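You operate a simulated robot arm through the tools that you are given. There is no shell and no other tool.

The job below is to be done with a simulated two-armed robot. You get a single attempt, and the scene is never put back.

Task
Raise the flag: click the green coupling into outlet 1 and set the regulator to 3 bar.
Fine: first move the white coupling from there to holder 4; set tap open.

It is judged by the outcome, as a careful person would: the job done as asked, and still so three seconds after it is handed in. It fails if anything else is knocked over, pushed out of place, dropped, spilled or broken.

Robot
Two 7-joint arms with fingered hands on one trunk that stands fixed in place. Base frame: the origin is at the foot of the trunk, x ahead of it, y to its left, z up; the work surface is at about z = 0.8. Units: m, degrees, N and s.
The left shoulder is at [0.2, 0.135, 0.995], the right one opposite. Payload 4 kg a hand.
Tool frame (each hand has its own): the origin (TCP) lies between the finger pads and is the grasp point; the fingertips stand 0.025 m ahead of it; z points along the fingers, y is the line along which they close. Largest opening 0.088 m; the body of the gripper starts 0.029 m behind the TCP. The gripper is a hand of 4 fingers: y runs from the thumb to the fingers, the wrist lies at [-0.013, -0.106, -0.174] in the tool frame.
Orientation is that of the tool frame in the base frame, as [roll, pitch, yaw] about the fixed x, y, z axes, in that order (R = Rz(yaw) Ry(pitch) Rx(roll)). With the fingers straight down and the wrist toward the robot, the tool's x, y and z point along [0, 1, 0], [1, 0, 0] and [0, 0, -1] of the base frame.

Tools
- The arms move only by the tool arm_command. It takes "left_steps", "right_steps" or both (then of equal length, played together; a hand with none holds still); each is one flat list of numbers, 6 for each row, row after row: the shift along the tool's x, y, z in m, then the turn, a rotation vector about the tool's x, y, z in degrees. In form: [x, y, z, rx, ry, rz, x, y, z, rx, ry, rz, ...]. A call has 1 to 20 rows; each row is the pose to reach, as a shift and turn from the pose commanded when the call began, along the tool's axes at that moment. A row lasts 0.2 s, in which the tool goes at most 0.05 m and 8.6 degrees; a call with a longer step from one row to the next is refused whole. A pose out of reach is approached as far as the arm can. The call stops where the force on the tool passes 90 N (or 10 N more than at its start, if that is more) or the arm is blocked; 0.2 s more then pass. In this call time passes only in rows, and 0.2 s behind the last. It gives the time, the measured TCP pose, the force on the tool (base axes), the opening and the grip force at its end, in the units of the frame above (readings bear some noise), with the torque about the TCP (base axes, N m) and any sound that the robot's microphone picked up, and new pictures: "views" is both (left out), scene, wrist or none (wrist: the cameras of the hands that moved).
- Cameras (640 x 400 px; columns grow to the right, rows downward): "scene" is now at [0.1328, -0.0296, 1.6044]; the picture's right is [-0.42, -0.91, 0.00], its down [-0.67, 0.30, -0.68] and it looks along [0.62, -0.28, -0.73] (base axes); focal length 323 px, centre (320, 200). "left" rides on the left gripper at [-0.064, -0.083, -0.098] in its tool frame; the picture's right is [-0.62, -0.37, 0.69], its down [0.71, -0.63, 0.30] and it looks along [0.32, 0.68, 0.65] (tool axes); focal length 265 px, centre (320, 200). "right" rides on the right gripper at [0.064, -0.083, -0.098] in its tool frame; the picture's right is [-0.62, 0.37, -0.69], its down [-0.71, -0.63, 0.30] and it looks along [-0.32, 0.68, 0.65] (tool axes); focal length 265 px, centre (320, 200). There is no depth. A picture from a camera that has moved, and an enlarged one, comes with that camera's place and axes in the base frame and with its lens. The place of the scene camera against the robot may be out by one fixed shift of up to 0.012 m in any direction.
- move_column(by): slides the trunk up (or, below 0, down) by that many m; the arms and the scene camera ride with it, the base frame stays. It gives what a move gives, with no picture.
- set_fingers(index, middle, ring, thumb_bend, thumb_turn, hand): sets how far each is bent, from 0 (flat) to 1 (curled in); at 0.3 the hand is open as for a grip, at 0.7 the pads meet at the TCP. One left out holds its place. A second passes; each finger stops where it meets its share of the squeeze, and holds until it gets a number again. It is the only way to open and close the hand. It gives what a move gives, with no picture; readings hold the bend of each and the force on the fingers (four entries, about 0 where the hand has none), thumb and palm. thumb_turn goes from beside the hand (0) to across from the fingers (1), as for a grip.
- aim_head(pan, tilt): turns the head with the scene camera to pan (to the left, within 97 degrees either way) and tilt (down, from -29 to 69), counted from straight ahead of the robot. It gives what a move gives, and a new picture of the scene camera.
- inspect(camera, box): a new picture of the part [left, top, right, bottom] of that camera's present view, enlarged. It takes no simulated time.
- hand_in(): hands the job in; it is judged then, once.

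Nothing tells you positions but the pictures and the camera data. Unless the task says otherwise, let go and move clear before handing in.

The tools are called after ">>>" as name(argument=value, ...) on one line, values as JSON. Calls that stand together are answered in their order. arm_command: Moves the arms, as the interface text tells. Its arguments: {"type":"object","properties":{"left_steps":{"type":"array"},"right_steps":{"type":"array"},"views":{"type":"string","enum":["both","scene","wrist","none"]}},"required":[]} The other tools are called the same way: move_column (by) slides the trunk up or down; set_fingers (index, middle, ring, thumb_bend, thumb_turn, hand) moves the fingers one by one; aim_head (pan, tilt) turns the head that bears the scene camera; inspect (camera, box) takes an enlarged picture of a part of a camera's view; hand_in () hands the job in.

At the start:

```text
time: 0.0
left_eef_pos: [0.6474, 0.079, 1.2533]
left_tcp_rot: [179.9, 0.0, 90.0]
left_ft_force: [0.0, -0.6, 1.0]
left_wrist_torque: [0.03, 0.02, -0.01]
left_finger_gap: 0.0878
left_finger_force: 0.1
left_shape: jaw
left_bend: [0.3, 0.3, 0.3, 0.3, 0.98]
left_finger forces: [0.0, 0.1, 0.0, 0.1, 0.0, 0.0]
right_eef_pos: [0.4594, -0.3849, 1.1961]
right_tcp_rot: [-179.9, 0.1, 90.0]
right_ft_force: [0.0, -0.3, -0.3]
right_wrist_torque: [0.02, 0.0, 0.01]
right_finger_gap: 0.0877
right_finger_force: 0.2
right_shape: jaw
right_bend: [0.3, 0.3, 0.3, 0.3, 0.98]
right_finger forces: [0.0, 0.0, 0.1, 0.1, 0.0, 0.0]
trunk travel left (down, up): [-0.6, 0.17]
head pan, tilt: [-24.6, 47.0]
```

scene: 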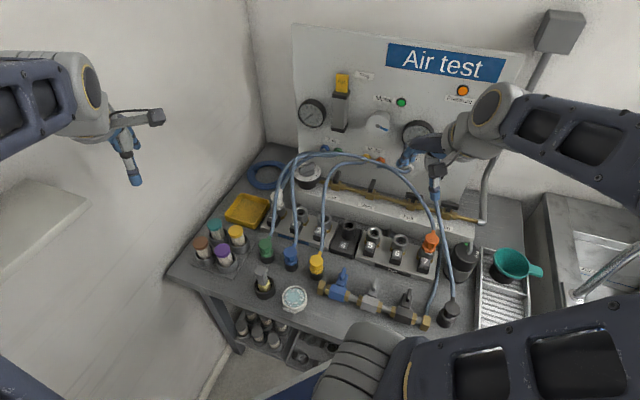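
right: 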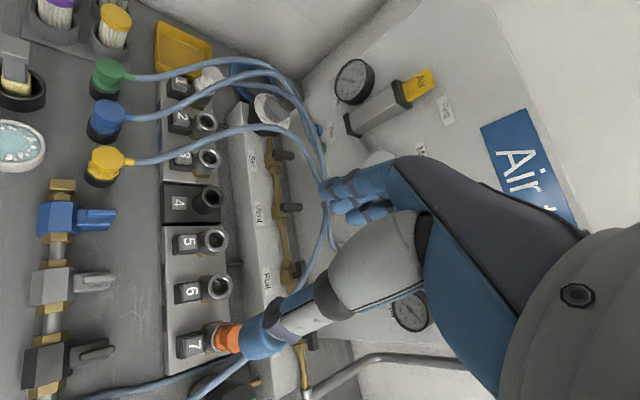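
left: 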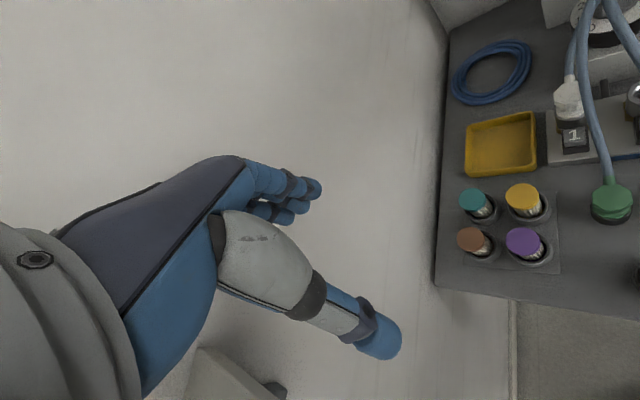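

I see a pneumatic bench: a row of numbered outlets (1–7) with a white coupling in outlet 1 and an orange one in 7, and green, blue and yellow couplings parked on posts in front. There are valves, gauges and a regulator too. I'll enlarge several parts of the view before moving anything.

>>> inspect(camera="scene", box=[240, 170, 360, 245])

>>> inspect(camera="scene", box=[290, 60, 490, 185])

>>> inspect(camera="scene", box=[320, 170, 480, 270])

>>> inspect(camera="scene", box=[230, 225, 470, 375])

>>> inspect(camera="right", box=[0, 0, 320, 200])

>>> inspect(camera="right", box=[0, 160, 340, 400])

>>> inspect(camera="left", box=[430, 0, 640, 140])

```text
5.33 times, centred on (300, 208) of scene
camera zoom: at [0.1328, -0.0296, 1.6044], right [-0.42, -0.91, 0.0], down [-0.67, 0.3, -0.68], along [0.62, -0.28, -0.73], focal length 1722 px, centre (427, 160)
```

zoom: 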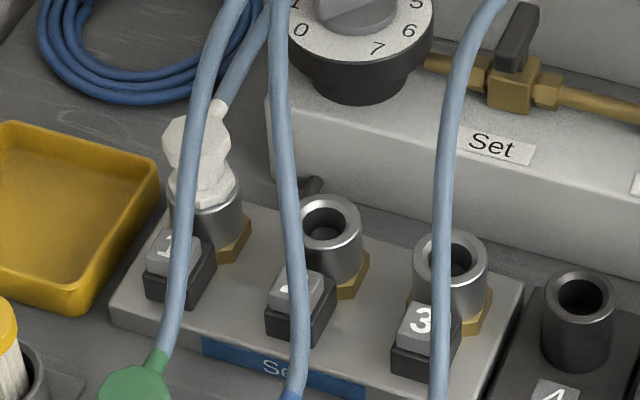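

```text
3.20 times, centred on (390, 122) of scene
camera zoom: at [0.1328, -0.0296, 1.6044], right [-0.42, -0.91, 0.0], down [-0.67, 0.3, -0.68], along [0.62, -0.28, -0.73], focal length 1033 px, centre (96, 448)
```

zoom: 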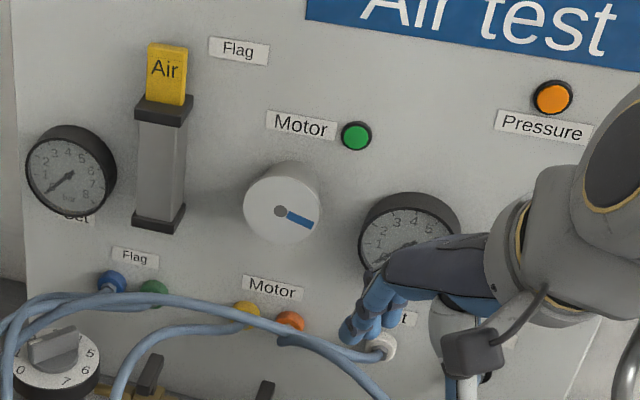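

```text
4.00 times, centred on (400, 220) of scene
camera zoom: at [0.1328, -0.0296, 1.6044], right [-0.42, -0.91, 0.0], down [-0.67, 0.3, -0.68], along [0.62, -0.28, -0.73], focal length 1292 px, centre (0, 120)
```

zoom: 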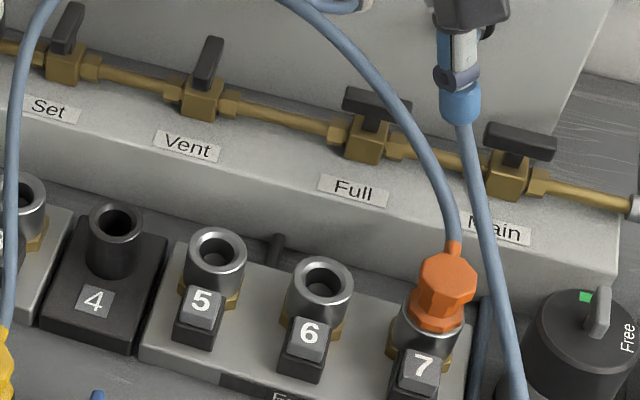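

```text
2.67 times, centred on (350, 300) of scene
camera zoom: at [0.1328, -0.0296, 1.6044], right [-0.42, -0.91, 0.0], down [-0.67, 0.3, -0.68], along [0.62, -0.28, -0.73], focal length 861 px, centre (240, -67)
```

zoom: 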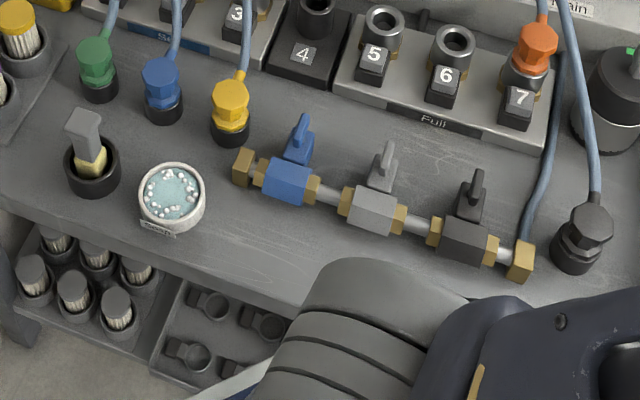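

```text
2.00 times, centred on (160, 100) of right
camera zoom: at [0.376, -0.3202, 1.2948], right [0.37, -0.62, 0.69], down [-0.63, -0.71, -0.3], along [0.68, -0.32, -0.65], focal length 531 px, centre (640, 400)
```

zoom: 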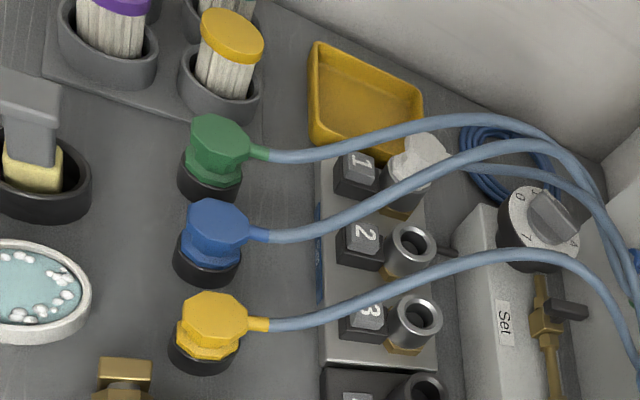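

```text
1.67 times, centred on (170, 280) of right
camera zoom: at [0.376, -0.3202, 1.2948], right [0.37, -0.62, 0.69], down [-0.63, -0.71, -0.3], along [0.68, -0.32, -0.65], focal length 442 px, centre (570, 67)
```

zoom: 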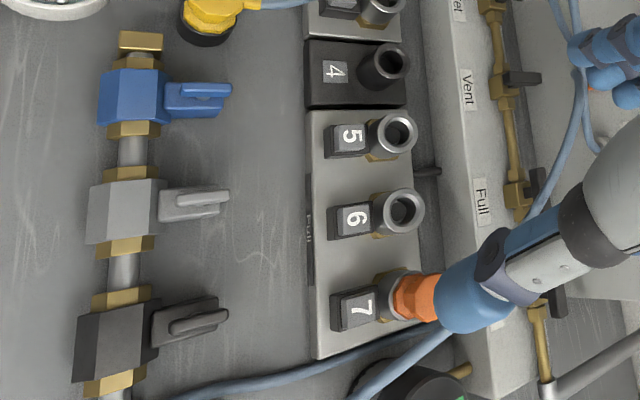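

```text
2.86 times, centred on (535, 70) of left
camera zoom: at [0.5634, 0.0137, 1.3513], right [-0.37, -0.62, -0.69], down [-0.63, 0.71, -0.3], along [0.68, 0.32, -0.65], focal length 758 px, centre (-294, 571)
```

zoom: 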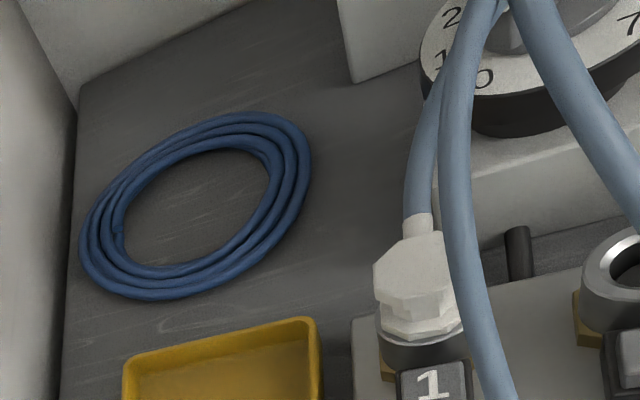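

The bench is set diagonally, facing roughly -45° from my forward direction. Outlet 1 is near (0.78, -0.18), holder 4 near (0.64, -0.35), the regulator dial near (0.81, -0.30) and the Set tap near (0.74, -0.36). I'll zoom in tighter on the details that matter.

>>> inspect(camera="scene", box=[264, 184, 304, 234])

>>> inspect(camera="scene", box=[290, 155, 360, 199])

>>> inspect(camera="scene", box=[290, 90, 360, 134])

>>> inspect(camera="scene", box=[340, 90, 440, 152])

>>> inspect(camera="scene", box=[320, 215, 380, 255])

>>> inspect(camera="scene", box=[240, 225, 330, 285])

```text
8.00 times, centred on (284, 209) of scene
camera zoom: at [0.1328, -0.0296, 1.6044], right [-0.42, -0.91, 0.0], down [-0.67, 0.3, -0.68], along [0.62, -0.28, -0.73], focal length 2584 px, centre (608, 128)
```

zoom: 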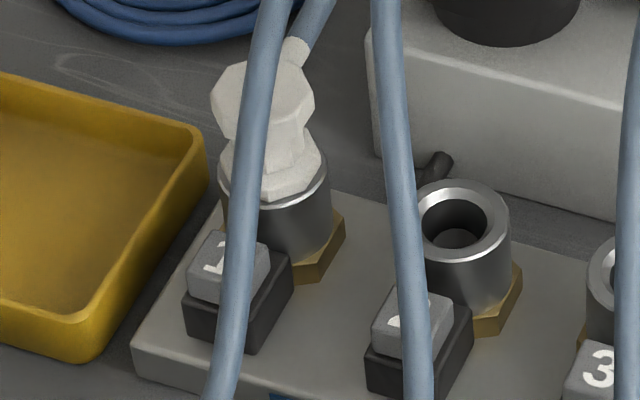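

```text
9.09 times, centred on (325, 177) of scene
camera zoom: at [0.1328, -0.0296, 1.6044], right [-0.42, -0.91, 0.0], down [-0.67, 0.3, -0.68], along [0.62, -0.28, -0.73], focal length 2936 px, centre (274, 409)
```

zoom: 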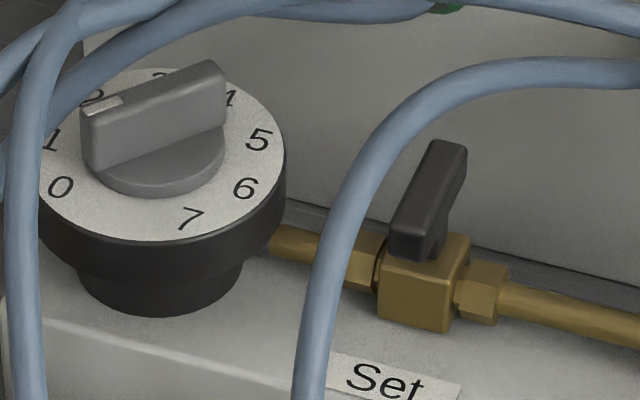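

```text
9.09 times, centred on (325, 112) of scene
camera zoom: at [0.1328, -0.0296, 1.6044], right [-0.42, -0.91, 0.0], down [-0.67, 0.3, -0.68], along [0.62, -0.28, -0.73], focal length 2936 px, centre (274, 1000)
```

zoom: 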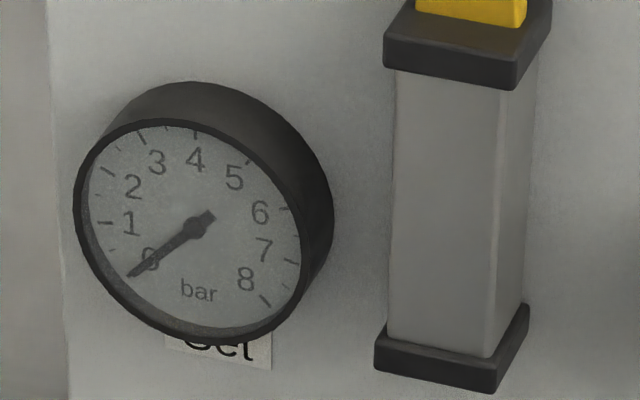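

```text
6.40 times, centred on (390, 121) of scene
camera zoom: at [0.1328, -0.0296, 1.6044], right [-0.42, -0.91, 0.0], down [-0.67, 0.3, -0.68], along [0.62, -0.28, -0.73], focal length 2067 px, centre (-128, 706)
```

zoom: 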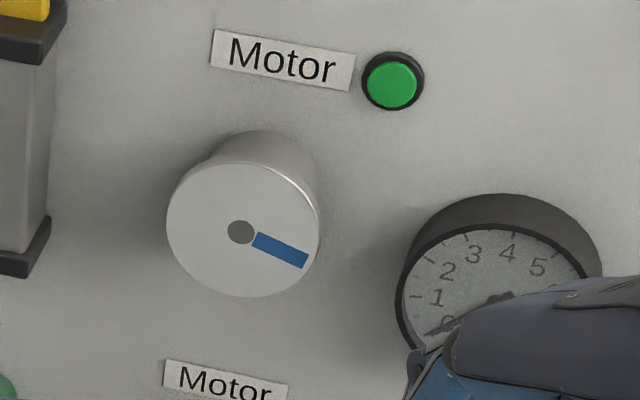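

```text
10.00 times, centred on (350, 235) of scene
camera zoom: at [0.1328, -0.0296, 1.6044], right [-0.42, -0.91, 0.0], down [-0.67, 0.3, -0.68], along [0.62, -0.28, -0.73], focal length 3230 px, centre (20, -150)
```

zoom: 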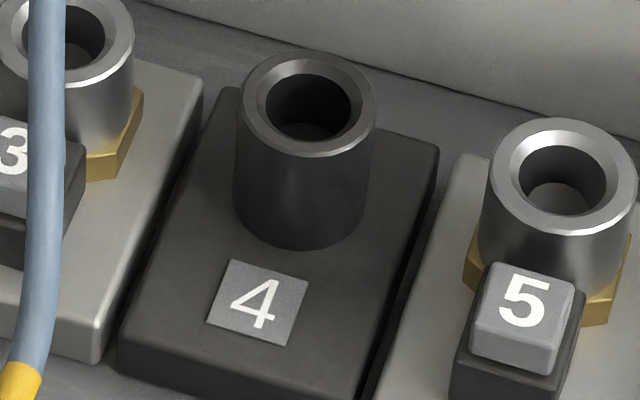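

```text
6.67 times, centred on (285, 255) of scene
camera zoom: at [0.1328, -0.0296, 1.6044], right [-0.42, -0.91, 0.0], down [-0.67, 0.3, -0.68], along [0.62, -0.28, -0.73], focal length 2153 px, centre (553, -167)
```

zoom: 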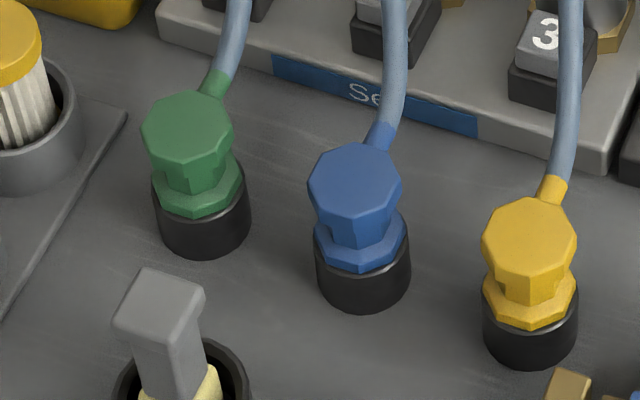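

The Set gauge reads 0, the dial's pointer sits at 2, and the Set tap handle lies across the pipe, so it is closed. Outlet 1 has a numbered release button in front of it. I'll bring the right hand across for a closer look at outlet 1 and move the left hand slightly aside.

>>> arm_command(right_steps=[0.04, 0.007, 0, 0, 0, 0, 0.085, 0.014, 0, 0, 0, 0, 0.13, 0.021, 0, 0, 0, 0, 0.175, 0.03, 0.01, 0, 0, 0, 0.22, 0.038, 0.02, 0, 0, 0, 0.265, 0.045, 0.03, 0, 0, 0, 0.305, 0.05, 0.046, 0, 0, 0], left_steps=[0.02, 0, 0, 0, 0, 0, 0.04, 0, 0, 0, 0, 0, 0.06, 0, 0, 0, 0, 0, 0.08, 0, 0, 0, 0, 0, 0.1, 0, 0, 0, 0, 0, 0.1, 0, 0, 0, 0, 0, 0.1, 0, 0, 0, 0, 0], views="both")

```text
time: 1.6
left_eef_pos: [0.647, 0.1769, 1.2531]
left_tcp_rot: [-180.0, 0.0, 89.8]
left_ft_force: [6.4, -12.0, -0.6]
left_wrist_torque: [-0.21, -0.1, 0.67]
left_finger_gap: 0.0833
left_finger_force: 0.0
left_shape: jaw
left_bend: [0.3, 0.3, 0.3, 0.38, 0.87]
left_finger forces: [0.0, 0.1, 0.1, 0.0, 12.6, 0.0]
right_eef_pos: [0.5102, -0.0802, 1.1486]
right_tcp_rot: [-180.0, -0.1, 89.9]
right_ft_force: [-0.8, 0.1, -0.6]
right_wrist_torque: [-0.03, 0.0, 0.0]
right_finger_gap: 0.0878
right_finger_force: 0.1
right_shape: jaw
right_bend: [0.3, 0.3, 0.3, 0.3, 0.98]
right_finger forces: [0.0, 0.0, 0.1, 0.0, 0.0, 0.0]
trunk travel left (down, up): [-0.6, 0.17]
head pan, tilt: [-24.6, 47.0]
camera scene: at [0.133, -0.0304, 1.6043], right [-0.42, -0.91, 0.0], down [-0.67, 0.3, -0.68], along [0.62, -0.28, -0.73], focal length 323 px, centre (320, 200)
camera right: at [0.4269, -0.0158, 1.2483], right [0.37, -0.62, 0.69], down [-0.63, -0.71, -0.31], along [0.68, -0.32, -0.65], focal length 265 px, centre (320, 200)
camera left: at [0.5632, 0.1128, 1.3516], right [-0.37, -0.62, -0.69], down [-0.63, 0.71, -0.3], along [0.68, 0.32, -0.65], focal length 265 px, centre (320, 200)
```

scene: 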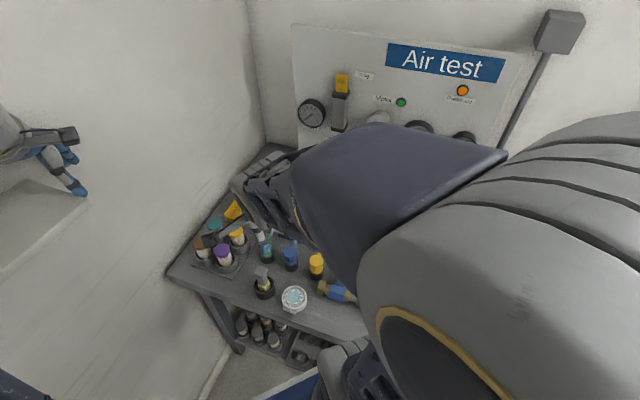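
right: 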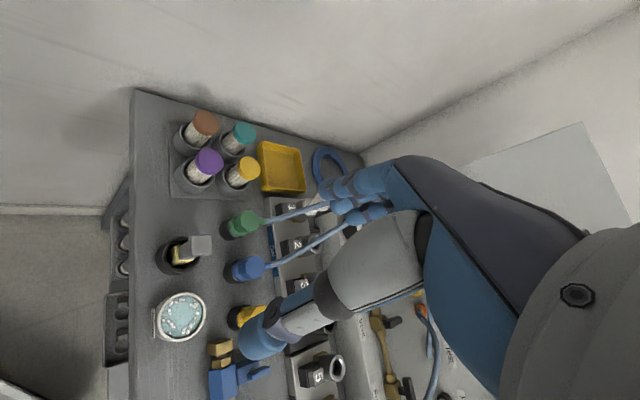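
left: 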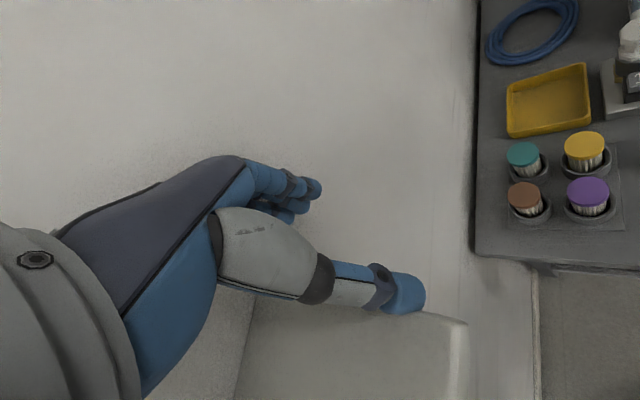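

The left thumb has brushed a pale fixture on the left side (12 N). I'll back the left hand off at once to where it started.

>>> arm_command(left_steps=[-0.03, 0, 0, 0, 0, 0, -0.06, 0, 0, 0, 0, 0, -0.09, 0, 0, 0, 0, 0], views="both")

>>> set_fingers(hand="left", thumb_bend=0.3, thumb_turn=0.98)

```text
time: 2.4
left_eef_pos: [0.6466, 0.0883, 1.2529]
left_tcp_rot: [-180.0, 0.0, 90.0]
left_ft_force: [-1.0, 0.4, 0.3]
left_wrist_torque: [0.0, -0.01, 0.01]
left_finger_gap: 0.0876
left_finger_force: 0.0
left_shape: jaw
left_bend: [0.3, 0.3, 0.3, 0.3, 0.97]
left_finger forces: [0.1, 0.0, 0.1, 0.1, 0.1, 0.1]
right_eef_pos: [0.5099, -0.0779, 1.1492]
right_tcp_rot: [180.0, 0.1, 90.0]
right_ft_force: [0.5, -0.4, 0.2]
right_wrist_torque: [0.0, 0.0, -0.02]
right_finger_gap: 0.0875
right_finger_force: 0.2
right_shape: jaw
right_bend: [0.3, 0.3, 0.3, 0.3, 0.98]
right_finger forces: [0.0, 0.1, 0.0, 0.1, 0.0, 0.0]
trunk travel left (down, up): [-0.6, 0.17]
head pan, tilt: [-24.6, 47.0]
camera scene: at [0.1328, -0.0293, 1.6044], right [-0.42, -0.91, 0.0], down [-0.67, 0.3, -0.68], along [0.62, -0.28, -0.73], focal length 323 px, centre (320, 200)
camera left: at [0.5629, 0.0238, 1.3508], right [-0.37, -0.62, -0.69], down [-0.63, 0.71, -0.3], along [0.68, 0.32, -0.65], focal length 265 px, centre (320, 200)
```

scene: 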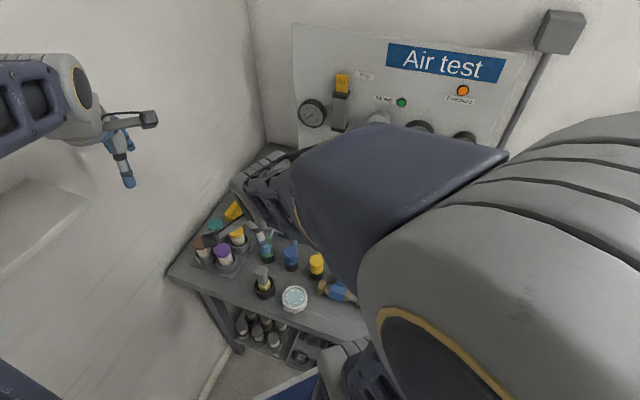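
left: 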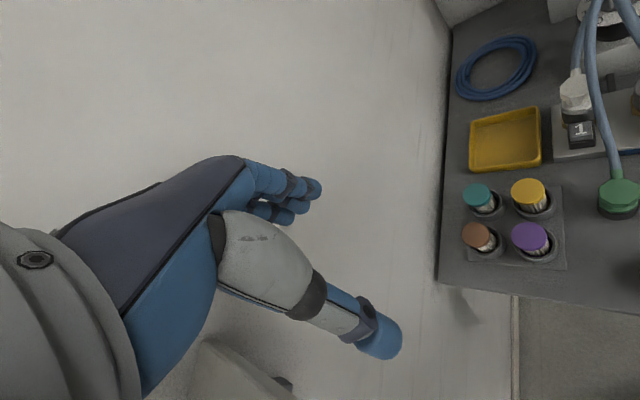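

```text
time: 3.4
left_eef_pos: [0.6475, 0.088, 1.2514]
left_tcp_rot: [-180.0, 0.0, 90.1]
left_ft_force: [0.4, -0.2, -0.3]
left_wrist_torque: [-0.01, -0.01, 0.01]
left_finger_gap: 0.0846
left_finger_force: 0.0
left_shape: fingers
left_bend: [0.3, 0.3, 0.3, 0.3, 0.96]
left_finger forces: [0.0, 0.0, 0.0, 0.1, 0.0, 0.0]
right_eef_pos: [0.5093, -0.0778, 1.149]
right_tcp_rot: [-179.9, 0.0, 90.1]
right_ft_force: [-0.6, 0.4, 0.5]
right_wrist_torque: [0.01, -0.01, 0.03]
right_finger_gap: 0.0875
right_finger_force: 0.1
right_shape: jaw
right_bend: [0.3, 0.3, 0.3, 0.3, 0.98]
right_finger forces: [0.1, 0.0, 0.0, 0.0, 0.0, 0.0]
trunk travel left (down, up): [-0.6, 0.17]
head pan, tilt: [-24.6, 47.0]
```

The left hand is free again with no force on it. From its camera I can see outlet 1 with the white coupling, so I'll zoom in there and through the right camera.

>>> inspect(camera="left", box=[540, 50, 640, 150])

>>> inspect(camera="right", box=[220, 180, 340, 300])

>>> inspect(camera="left", box=[440, 0, 640, 240])

```text
4.00 times, centred on (590, 100) of left
camera zoom: at [0.5631, 0.0234, 1.3508], right [-0.37, -0.62, -0.69], down [-0.63, 0.71, -0.3], along [0.68, 0.32, -0.65], focal length 1062 px, centre (-760, 600)
```

zoom: 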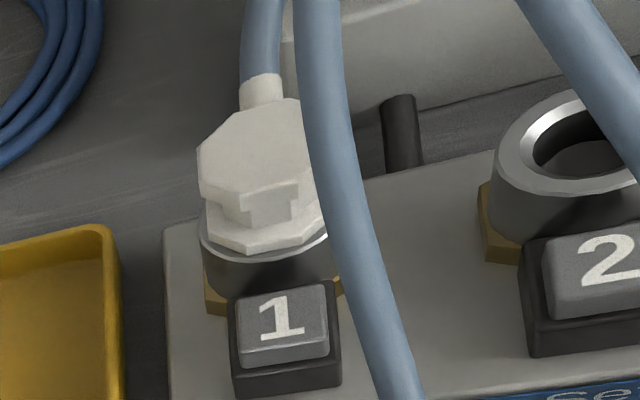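

```text
3.33 times, centred on (280, 240) of right
camera zoom: at [0.4267, -0.0152, 1.2485], right [0.37, -0.62, 0.69], down [-0.63, -0.71, -0.3], along [0.68, -0.32, -0.65], focal length 885 px, centre (453, 67)
```

zoom: 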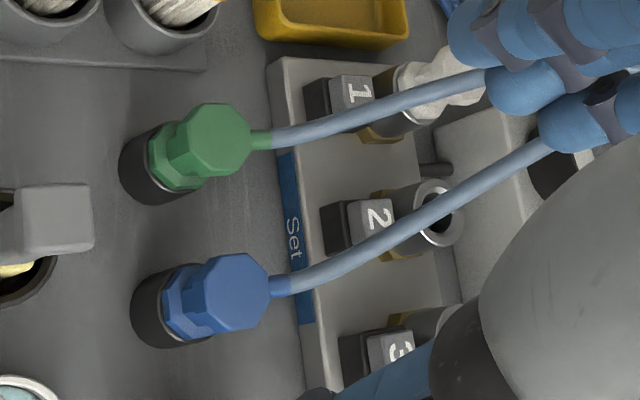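

```text
1.67 times, centred on (540, 120) of left
camera zoom: at [0.5631, 0.0234, 1.3508], right [-0.37, -0.62, -0.69], down [-0.63, 0.71, -0.3], along [0.68, 0.32, -0.65], focal length 442 px, centre (-47, 333)
```

zoom: 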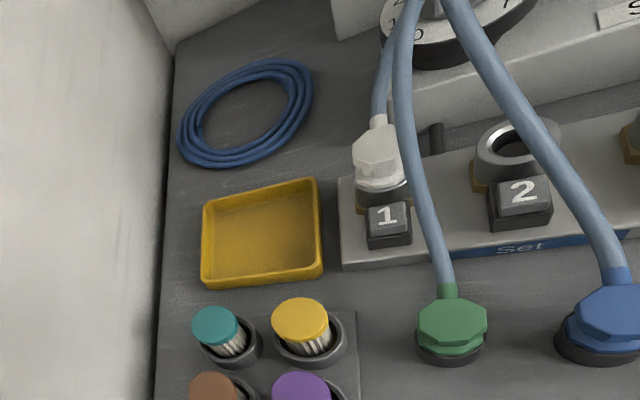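

Outlet 1 is near (0.79, -0.185), with the coupling's top at about z 0.89 and button 1 near (0.765, -0.157, 0.84). The green hose climbs past just to its right. I'll bring the right hand above outlet 1 at a safe height, clear of the hoses, for a closer look.

>>> arm_command(right_steps=[-0.015, 0.04, 0, 0, 0, 0, -0.03, 0.08, 0, 0, 0, 0, -0.05, 0.12, 0, 0, 0, 0, -0.065, 0.16, 0, 0, 0, 0], views="both")

```text
time: 4.4
left_eef_pos: [0.6458, 0.088, 1.2529]
left_tcp_rot: [180.0, 0.0, 90.0]
left_ft_force: [0.4, -0.3, -0.4]
left_wrist_torque: [-0.02, 0.01, -0.02]
left_finger_gap: 0.0844
left_finger_force: 0.1
left_shape: fingers
left_bend: [0.3, 0.3, 0.3, 0.3, 0.96]
left_finger forces: [0.0, 0.1, 0.0, 0.1, 0.1, 0.0]
right_eef_pos: [0.6681, -0.1452, 1.1485]
right_tcp_rot: [-180.0, 0.0, 90.0]
right_ft_force: [-0.1, 0.6, -0.4]
right_wrist_torque: [0.01, -0.04, -0.03]
right_finger_gap: 0.0874
right_finger_force: 0.0
right_shape: jaw
right_bend: [0.3, 0.3, 0.3, 0.3, 0.98]
right_finger forces: [0.0, 0.0, 0.0, 0.1, 0.1, 0.1]
trunk travel left (down, up): [-0.6, 0.17]
head pan, tilt: [-24.6, 47.0]
camera scene: at [0.1324, -0.0294, 1.6044], right [-0.42, -0.91, 0.0], down [-0.67, 0.3, -0.68], along [0.62, -0.28, -0.73], focal length 323 px, centre (320, 200)
camera right: at [0.5854, -0.0808, 1.2484], right [0.37, -0.62, 0.69], down [-0.63, -0.71, -0.3], along [0.68, -0.32, -0.65], focal length 265 px, centre (320, 200)
```

scene: 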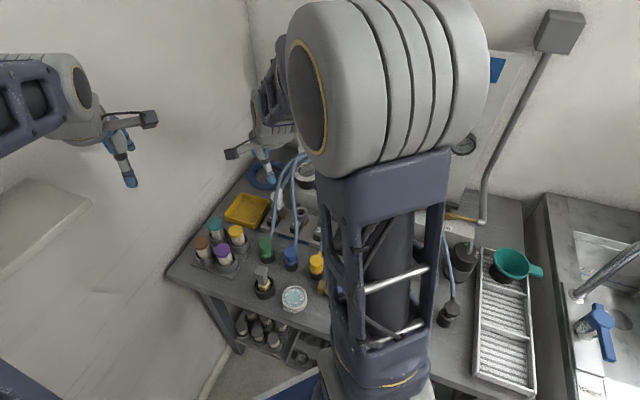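
right: 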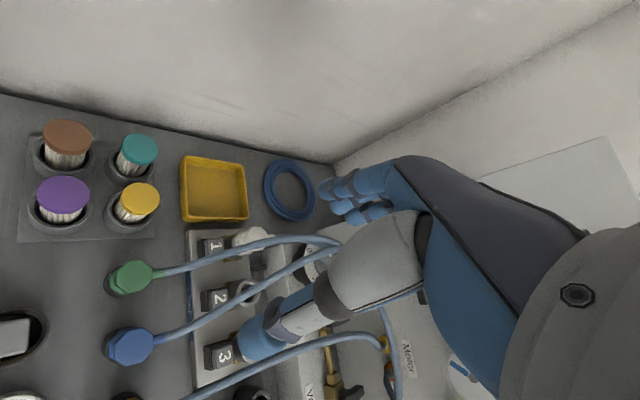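

I now have a closer view from the right wrist, so I'll enlarge the outlet 1 area and the hoses around it.

>>> inspect(camera="right", box=[180, 200, 340, 300])

>>> inspect(camera="left", box=[540, 0, 640, 120])

>>> inspect(camera="right", box=[200, 160, 460, 380])

>>> inspect(camera="scene", box=[220, 130, 330, 250])

```text
4.00 times, centred on (260, 250) of right
camera zoom: at [0.5854, -0.0808, 1.2484], right [0.37, -0.62, 0.69], down [-0.63, -0.71, -0.3], along [0.68, -0.32, -0.65], focal length 1062 px, centre (560, 0)
```

zoom: 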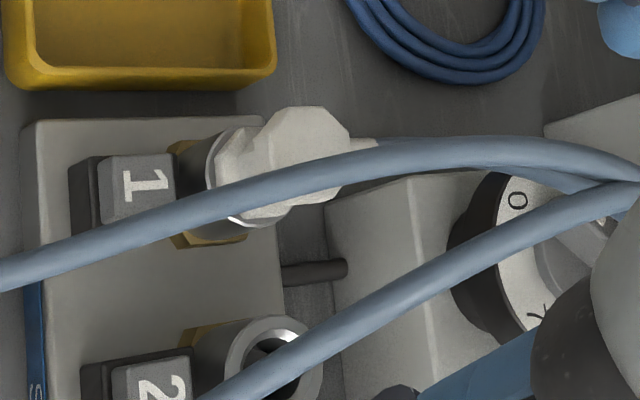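

```text
3.33 times, centred on (590, 60) of left
camera zoom: at [0.5627, 0.0235, 1.3509], right [-0.37, -0.62, -0.69], down [-0.63, 0.71, -0.3], along [0.68, 0.32, -0.65], focal length 885 px, centre (-580, 667)
```

zoom: 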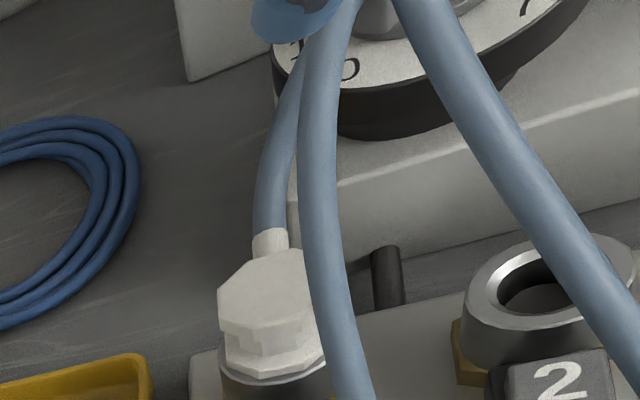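

```text
1.82 times, centred on (330, 270) of right
camera zoom: at [0.5854, -0.0808, 1.2484], right [0.37, -0.62, 0.69], down [-0.63, -0.71, -0.3], along [0.68, -0.32, -0.65], focal length 483 px, centre (302, 73)
```

zoom: 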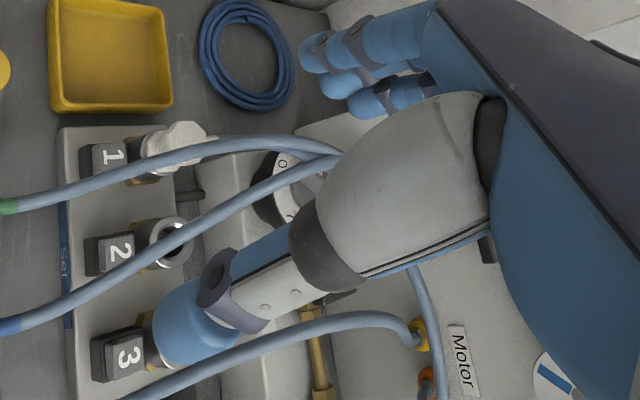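

```text
3.33 times, centred on (275, 190) of scene
camera zoom: at [0.1324, -0.0294, 1.6044], right [-0.42, -0.91, 0.0], down [-0.67, 0.3, -0.68], along [0.62, -0.28, -0.73], focal length 1076 px, centre (470, 233)
```

zoom: 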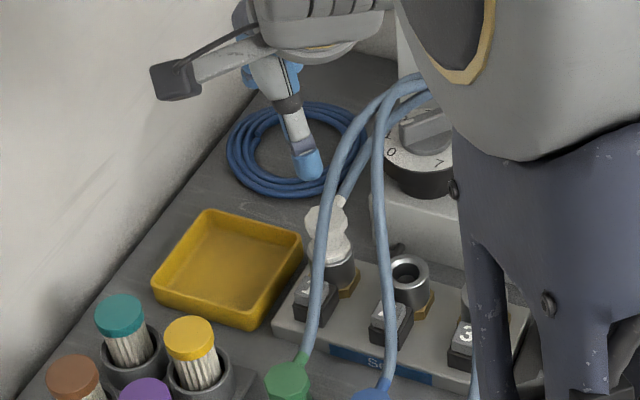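

The hoses look smooth, and I can't yet tell whether they resist contact. I'll lower the right hand just in front of the green hose and nudge it very lightly, watching the force readings, before planning any path near them.

>>> arm_command(right_steps=[-0.008, 0.005, 0.04, 0, 0, 0, -0.016, 0.01, 0.08, 0, 0, 0, -0.025, 0.015, 0.12, 0, 0, 0, -0.033, 0.022, 0.15, 0, 0, 0], views="wrist")

```text
time: 5.4
left_eef_pos: [0.647, 0.0879, 1.2531]
left_tcp_rot: [179.9, 0.0, 90.0]
left_ft_force: [0.2, 0.6, 0.6]
left_wrist_torque: [0.04, 0.01, 0.02]
left_finger_gap: 0.0846
left_finger_force: 0.1
left_shape: fingers
left_bend: [0.3, 0.3, 0.3, 0.3, 0.96]
left_finger forces: [0.0, 0.0, 0.0, 0.0, 0.1, 0.1]
right_eef_pos: [0.6909, -0.1769, 0.9992]
right_tcp_rot: [180.0, 0.1, 90.0]
right_ft_force: [0.5, -0.3, -0.3]
right_wrist_torque: [-0.04, -0.02, 0.02]
right_finger_gap: 0.0877
right_finger_force: 0.0
right_shape: jaw
right_bend: [0.3, 0.3, 0.3, 0.3, 0.98]
right_finger forces: [0.0, 0.1, 0.0, 0.1, 0.0, 0.0]
trunk travel left (down, up): [-0.6, 0.17]
head pan, tilt: [-24.6, 47.0]
camera right: at [0.6072, -0.113, 1.0988], right [0.37, -0.62, 0.69], down [-0.63, -0.71, -0.31], along [0.68, -0.32, -0.65], focal length 265 px, centre (320, 200)
```

right: 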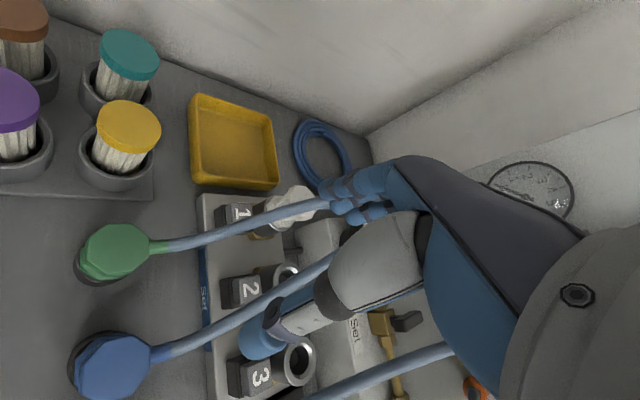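

The fingers are now close to the green hose with no force registered. I'll look closer before nudging.

>>> inspect(camera="right", box=[220, 150, 460, 350])

>>> inspect(camera="left", box=[520, 0, 640, 130])

>>> inspect(camera="scene", box=[220, 130, 330, 270])

```text
2.00 times, centred on (340, 250) of right
camera zoom: at [0.6072, -0.113, 1.0988], right [0.37, -0.62, 0.69], down [-0.63, -0.71, -0.31], along [0.68, -0.32, -0.65], focal length 531 px, centre (280, 100)
```

zoom: 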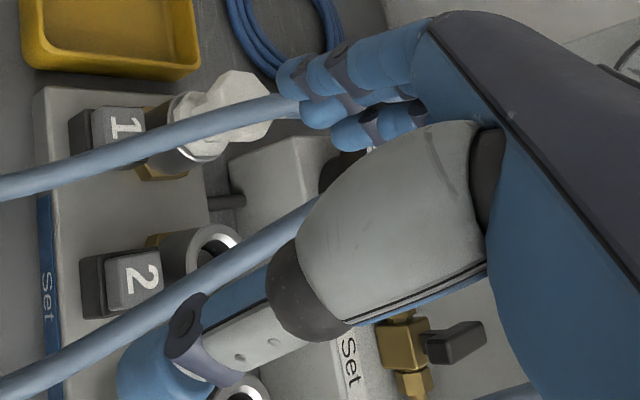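

```text
3.08 times, centred on (580, 65) of left
camera zoom: at [0.5628, 0.0236, 1.3509], right [-0.37, -0.62, -0.69], down [-0.63, 0.71, -0.3], along [0.68, 0.32, -0.65], focal length 817 px, centre (-480, 615)
```

zoom: 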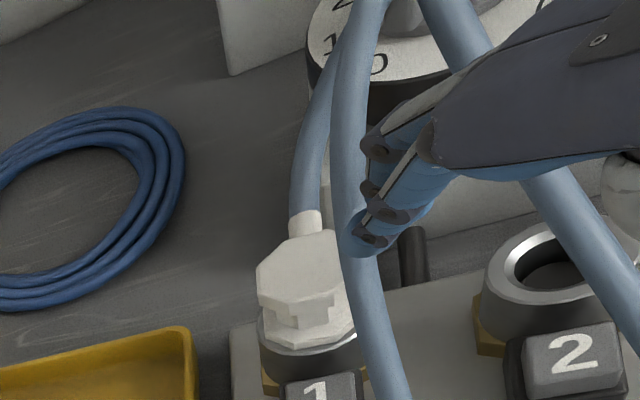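

```text
2.86 times, centred on (275, 200) of scene
camera zoom: at [0.1326, -0.0294, 1.6044], right [-0.42, -0.91, 0.0], down [-0.67, 0.3, -0.68], along [0.62, -0.28, -0.73], focal length 923 px, centre (449, 200)
```

zoom: 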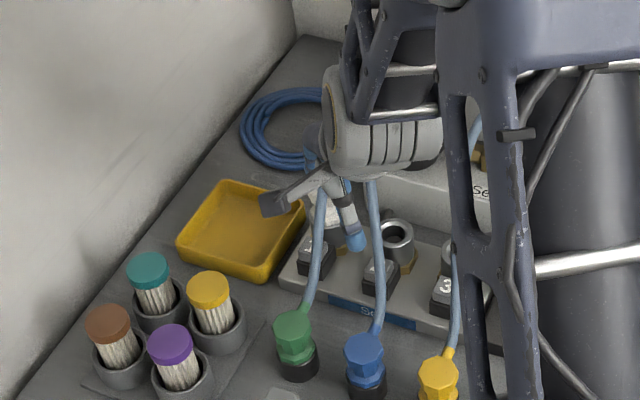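

The index fingertip is right at the green hose. I'll nudge it 2 cm forward and check for any force or deflection.

>>> arm_command(right_steps=[0.005, 0.01, 0, 0, 0, 0, 0.015, 0.02, 0, 0, 0, 0], views="wrist")

>>> inspect(camera="left", box=[520, 0, 640, 130])

>>> inspect(camera="right", box=[220, 150, 460, 350])

```text
time: 6.0
left_eef_pos: [0.6469, 0.088, 1.2527]
left_tcp_rot: [-180.0, 0.0, 89.9]
left_ft_force: [0.5, 0.1, 0.0]
left_wrist_torque: [0.01, 0.02, -0.01]
left_finger_gap: 0.0847
left_finger_force: 0.1
left_shape: fingers
left_bend: [0.3, 0.3, 0.3, 0.3, 0.96]
left_finger forces: [0.2, 0.0, 0.0, 0.1, 0.0, 0.0]
right_eef_pos: [0.7115, -0.1621, 1.0002]
right_tcp_rot: [180.0, 0.1, 90.0]
right_ft_force: [-0.3, 0.1, -0.1]
right_wrist_torque: [0.02, 0.0, 0.0]
right_finger_gap: 0.0878
right_finger_force: 0.1
right_shape: jaw
right_bend: [0.3, 0.3, 0.3, 0.3, 0.98]
right_finger forces: [0.0, 0.1, 0.0, 0.1, 0.0, 0.0]
trunk travel left (down, up): [-0.6, 0.17]
head pan, tilt: [-24.6, 47.0]
camera right: at [0.6282, -0.0983, 1.0993], right [0.37, -0.62, 0.69], down [-0.63, -0.71, -0.3], along [0.68, -0.32, -0.65], focal length 265 px, centre (320, 200)
```

right: 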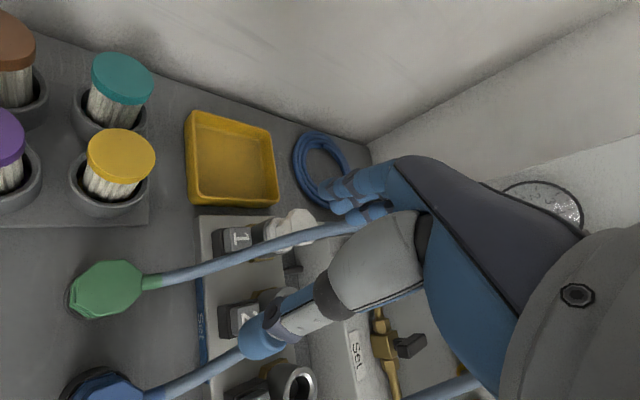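

```text
3.08 times, centred on (580, 65) of left
camera zoom: at [0.563, 0.0232, 1.3508], right [-0.37, -0.62, -0.69], down [-0.63, 0.71, -0.3], along [0.68, 0.32, -0.65], focal length 817 px, centre (-480, 615)
```

zoom: 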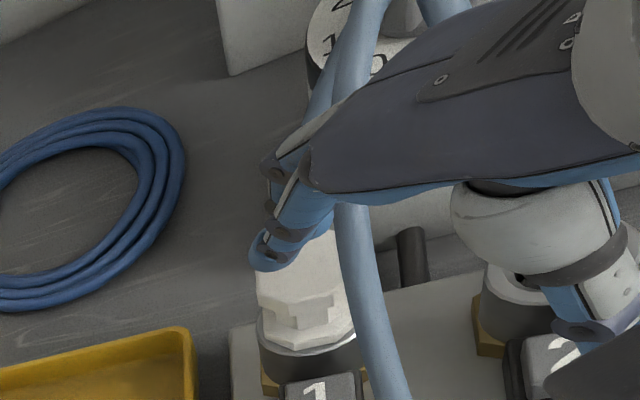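

```text
2.00 times, centred on (340, 250) of right
camera zoom: at [0.6282, -0.0983, 1.0993], right [0.37, -0.62, 0.69], down [-0.63, -0.71, -0.3], along [0.68, -0.32, -0.65], focal length 531 px, centre (280, 100)
```

zoom: 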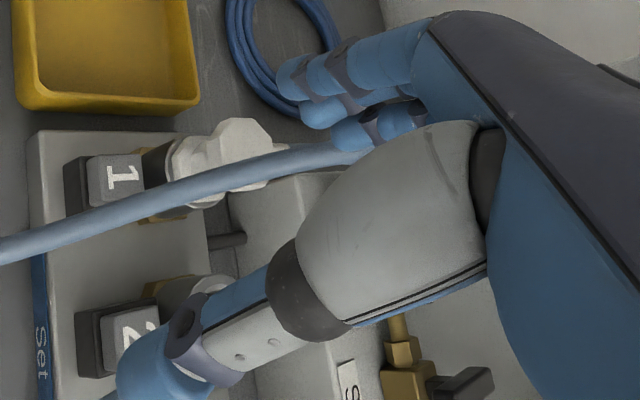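

Neither the force readings nor the hose's shape changed when the fingers passed it, so the hoses don't seem to resist the hand. Before using the left arm, I'll turn the head left to see the fixture it brushed.

>>> aim_head(pan=30, tilt=40)

```text
time: 7.2
left_eef_pos: [0.6476, 0.0875, 1.2525]
left_tcp_rot: [-180.0, -0.1, 90.0]
left_ft_force: [0.3, -0.4, 0.1]
left_wrist_torque: [0.03, -0.05, -0.01]
left_finger_gap: 0.0849
left_finger_force: 0.0
left_shape: fingers
left_bend: [0.3, 0.3, 0.3, 0.3, 0.96]
left_finger forces: [0.0, 0.0, 0.1, 0.0, 0.0, 0.0]
right_eef_pos: [0.7108, -0.1618, 0.9989]
right_tcp_rot: [-180.0, 0.0, 90.0]
right_ft_force: [-0.7, 0.3, 0.5]
right_wrist_torque: [0.01, -0.04, 0.01]
right_finger_gap: 0.0878
right_finger_force: 0.0
right_shape: jaw
right_bend: [0.3, 0.3, 0.3, 0.3, 0.98]
right_finger forces: [0.0, 0.0, 0.0, 0.0, 0.1, 0.0]
trunk travel left (down, up): [-0.6, 0.17]
head pan, tilt: [30.0, 40.0]
camera scene: at [0.1341, 0.046, 1.6144], right [0.5, -0.87, 0.0], down [-0.56, -0.32, -0.77], along [0.66, 0.38, -0.64], focal length 323 px, centre (320, 200)
```

scene: 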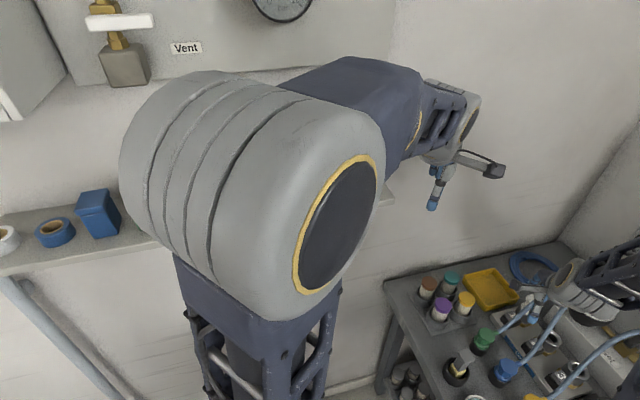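

There is a wall shelf on the left carrying small items (tape rolls, a blue box), so the left elbow must stay clear of it. I'll look further round to the left once to map it.

>>> aim_head(pan=75, tilt=30)

```text
time: 8.3
left_eef_pos: [0.6472, 0.0879, 1.2535]
left_tcp_rot: [-180.0, 0.0, 90.0]
left_ft_force: [-0.5, 0.1, 0.4]
left_wrist_torque: [0.02, 0.02, -0.02]
left_finger_gap: 0.0845
left_finger_force: 0.1
left_shape: fingers
left_bend: [0.3, 0.3, 0.3, 0.3, 0.96]
left_finger forces: [0.0, 0.0, 0.0, 0.0, 0.0, 0.0]
right_eef_pos: [0.7108, -0.1612, 0.9988]
right_tcp_rot: [-180.0, 0.0, 90.0]
right_ft_force: [-0.1, -0.6, 1.2]
right_wrist_torque: [0.05, 0.01, 0.05]
right_finger_gap: 0.0878
right_finger_force: 0.0
right_shape: jaw
right_bend: [0.3, 0.3, 0.3, 0.3, 0.98]
right_finger forces: [0.0, 0.1, 0.0, 0.1, 0.1, 0.0]
trunk travel left (down, up): [-0.6, 0.17]
head pan, tilt: [75.0, 30.0]
camera scene: at [0.0839, 0.0909, 1.6298], right [0.97, -0.26, 0.0], down [-0.13, -0.48, -0.87], along [0.22, 0.84, -0.5], focal length 323 px, centre (320, 200)
```

scene: 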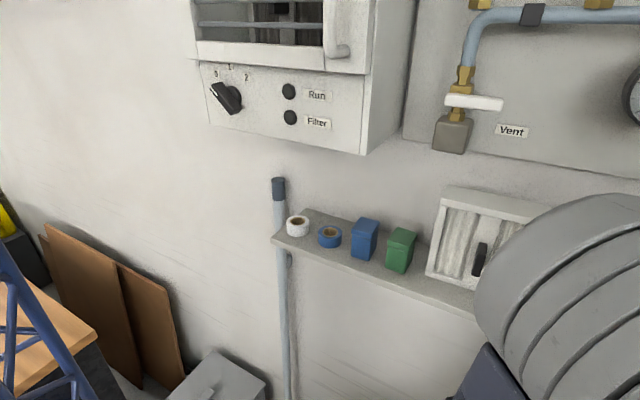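

The shelf sits at about z 1.2 along the left wall, so I'll keep the left arm away from it. I'll point the head back at the bench and check how the right hand and hoses lie now.

>>> aim_head(pan=-15, tilt=47)

>>> inspect(camera="scene", box=[250, 120, 420, 250])

```text
time: 10.0
left_eef_pos: [0.6471, 0.0885, 1.2524]
left_tcp_rot: [-179.9, 0.1, 90.0]
left_ft_force: [-0.6, -0.1, -0.3]
left_wrist_torque: [0.02, 0.0, 0.02]
left_finger_gap: 0.0845
left_finger_force: 0.1
left_shape: fingers
left_bend: [0.3, 0.3, 0.3, 0.3, 0.96]
left_finger forces: [0.0, 0.0, 0.0, 0.0, 0.0, 0.1]
right_eef_pos: [0.7119, -0.1619, 1.0002]
right_tcp_rot: [180.0, 0.0, 90.1]
right_ft_force: [0.0, -0.8, 0.1]
right_wrist_torque: [0.01, 0.01, -0.02]
right_finger_gap: 0.0875
right_finger_force: 0.1
right_shape: jaw
right_bend: [0.3, 0.3, 0.3, 0.3, 0.98]
right_finger forces: [0.0, 0.0, 0.0, 0.0, 0.0, 0.0]
trunk travel left (down, up): [-0.6, 0.17]
head pan, tilt: [-15.0, 47.0]
camera scene: at [0.1374, -0.017, 1.6044], right [-0.26, -0.97, 0.0], down [-0.71, 0.19, -0.68], along [0.66, -0.18, -0.73], focal length 323 px, centre (320, 200)
```

scene: 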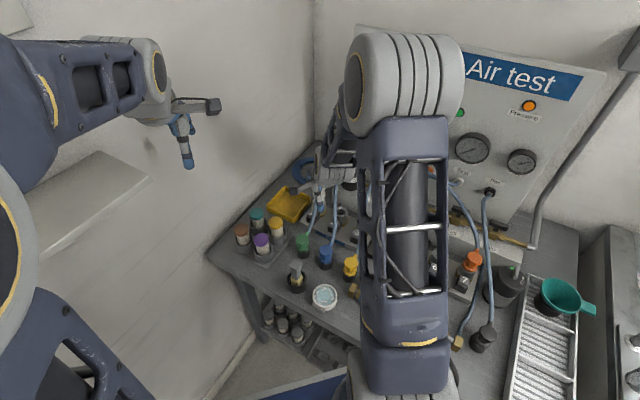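

```text
3.08 times, centred on (335, 185) of scene
camera zoom: at [0.1374, -0.017, 1.6044], right [-0.26, -0.97, 0.0], down [-0.71, 0.19, -0.68], along [0.66, -0.18, -0.73], focal length 994 px, centre (274, 246)
```

zoom: 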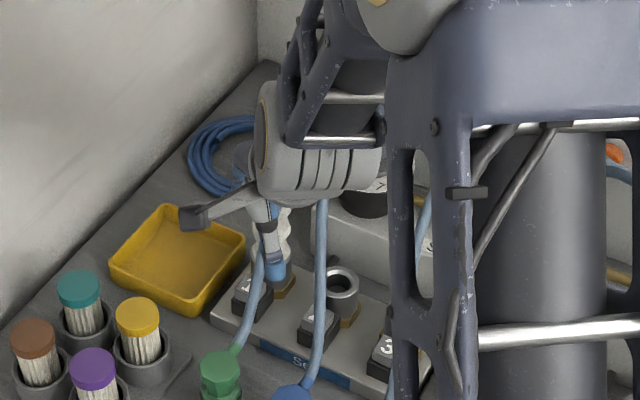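

Now I'll try a pointing shape on the left hand, in free air: index straight, the other fingers curled, thumb beside the hand. That tells me where its tip ends up for pressing the release button.

>>> set_fingers(hand="left", index=0.15, middle=1.0, ring=1.0, thumb_bend=0.6, thumb_turn=0.0)

>>> inspect(camera="left", box=[160, 100, 480, 400])

>>> inspect(camera="scene", box=[90, 40, 250, 190])

>>> inspect(camera="right", box=[220, 150, 460, 350])

```text
time: 11.0
left_eef_pos: [0.6467, 0.0875, 1.2535]
left_tcp_rot: [-180.0, 0.1, 90.0]
left_ft_force: [-0.2, -0.2, 0.5]
left_wrist_torque: [0.01, 0.03, 0.01]
left_finger_gap: 0.0935
left_finger_force: 0.1
left_shape: fingers
left_bend: [0.15, 1.0, 1.0, 0.6, 0.0]
left_finger forces: [0.0, 0.0, 0.1, 0.0, 0.0, 0.0]
right_eef_pos: [0.7105, -0.1632, 1.0011]
right_tcp_rot: [-180.0, 0.1, 90.0]
right_ft_force: [0.4, -0.2, 0.0]
right_wrist_torque: [-0.04, 0.0, -0.01]
right_finger_gap: 0.0876
right_finger_force: 0.1
right_shape: jaw
right_bend: [0.3, 0.3, 0.3, 0.3, 0.98]
right_finger forces: [0.0, 0.0, 0.0, 0.1, 0.1, 0.0]
trunk travel left (down, up): [-0.6, 0.17]
head pan, tilt: [-15.0, 47.0]
```

```text
1.33 times, centred on (320, 250) of left
camera zoom: at [0.5631, 0.0234, 1.3508], right [-0.37, -0.62, -0.69], down [-0.63, 0.71, -0.3], along [0.68, 0.32, -0.65], focal length 354 px, centre (320, 133)
```

zoom: 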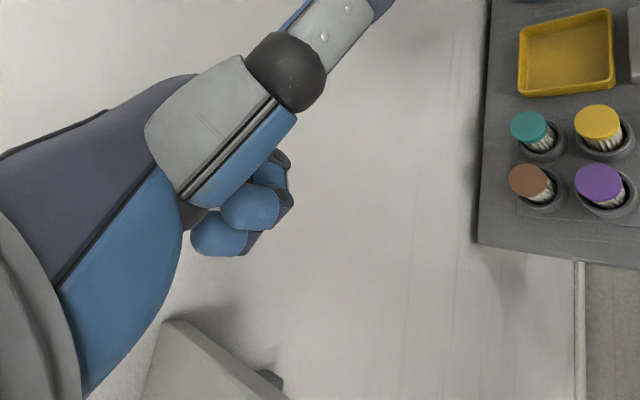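

```text
2.67 times, centred on (170, 115) of scene
camera zoom: at [0.1374, -0.0171, 1.6044], right [-0.26, -0.97, 0.0], down [-0.71, 0.19, -0.68], along [0.66, -0.18, -0.73], focal length 861 px, centre (720, 427)
```

zoom: 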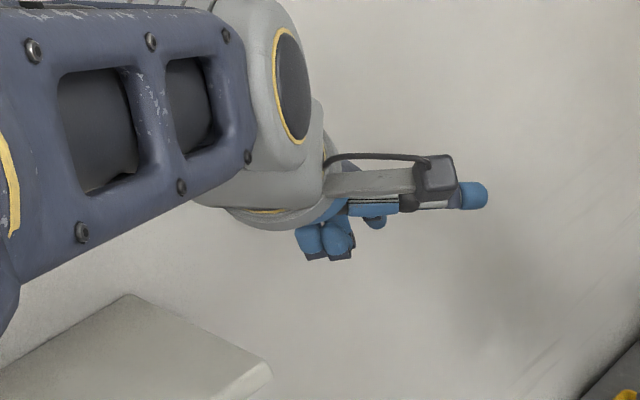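

```text
2.00 times, centred on (340, 250) of right
camera zoom: at [0.6281, -0.0981, 1.0992], right [0.37, -0.62, 0.69], down [-0.63, -0.71, -0.3], along [0.68, -0.32, -0.65], focal length 531 px, centre (280, 100)
```

zoom: 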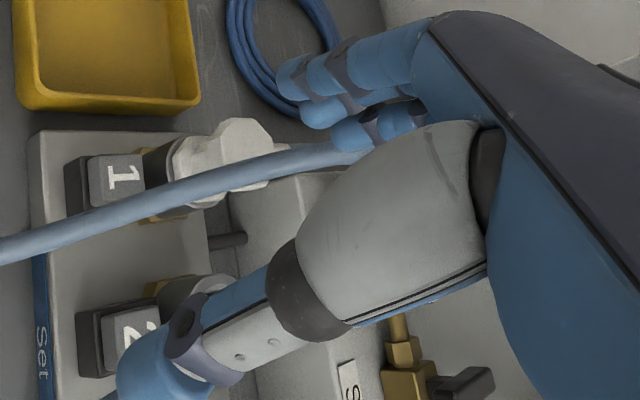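

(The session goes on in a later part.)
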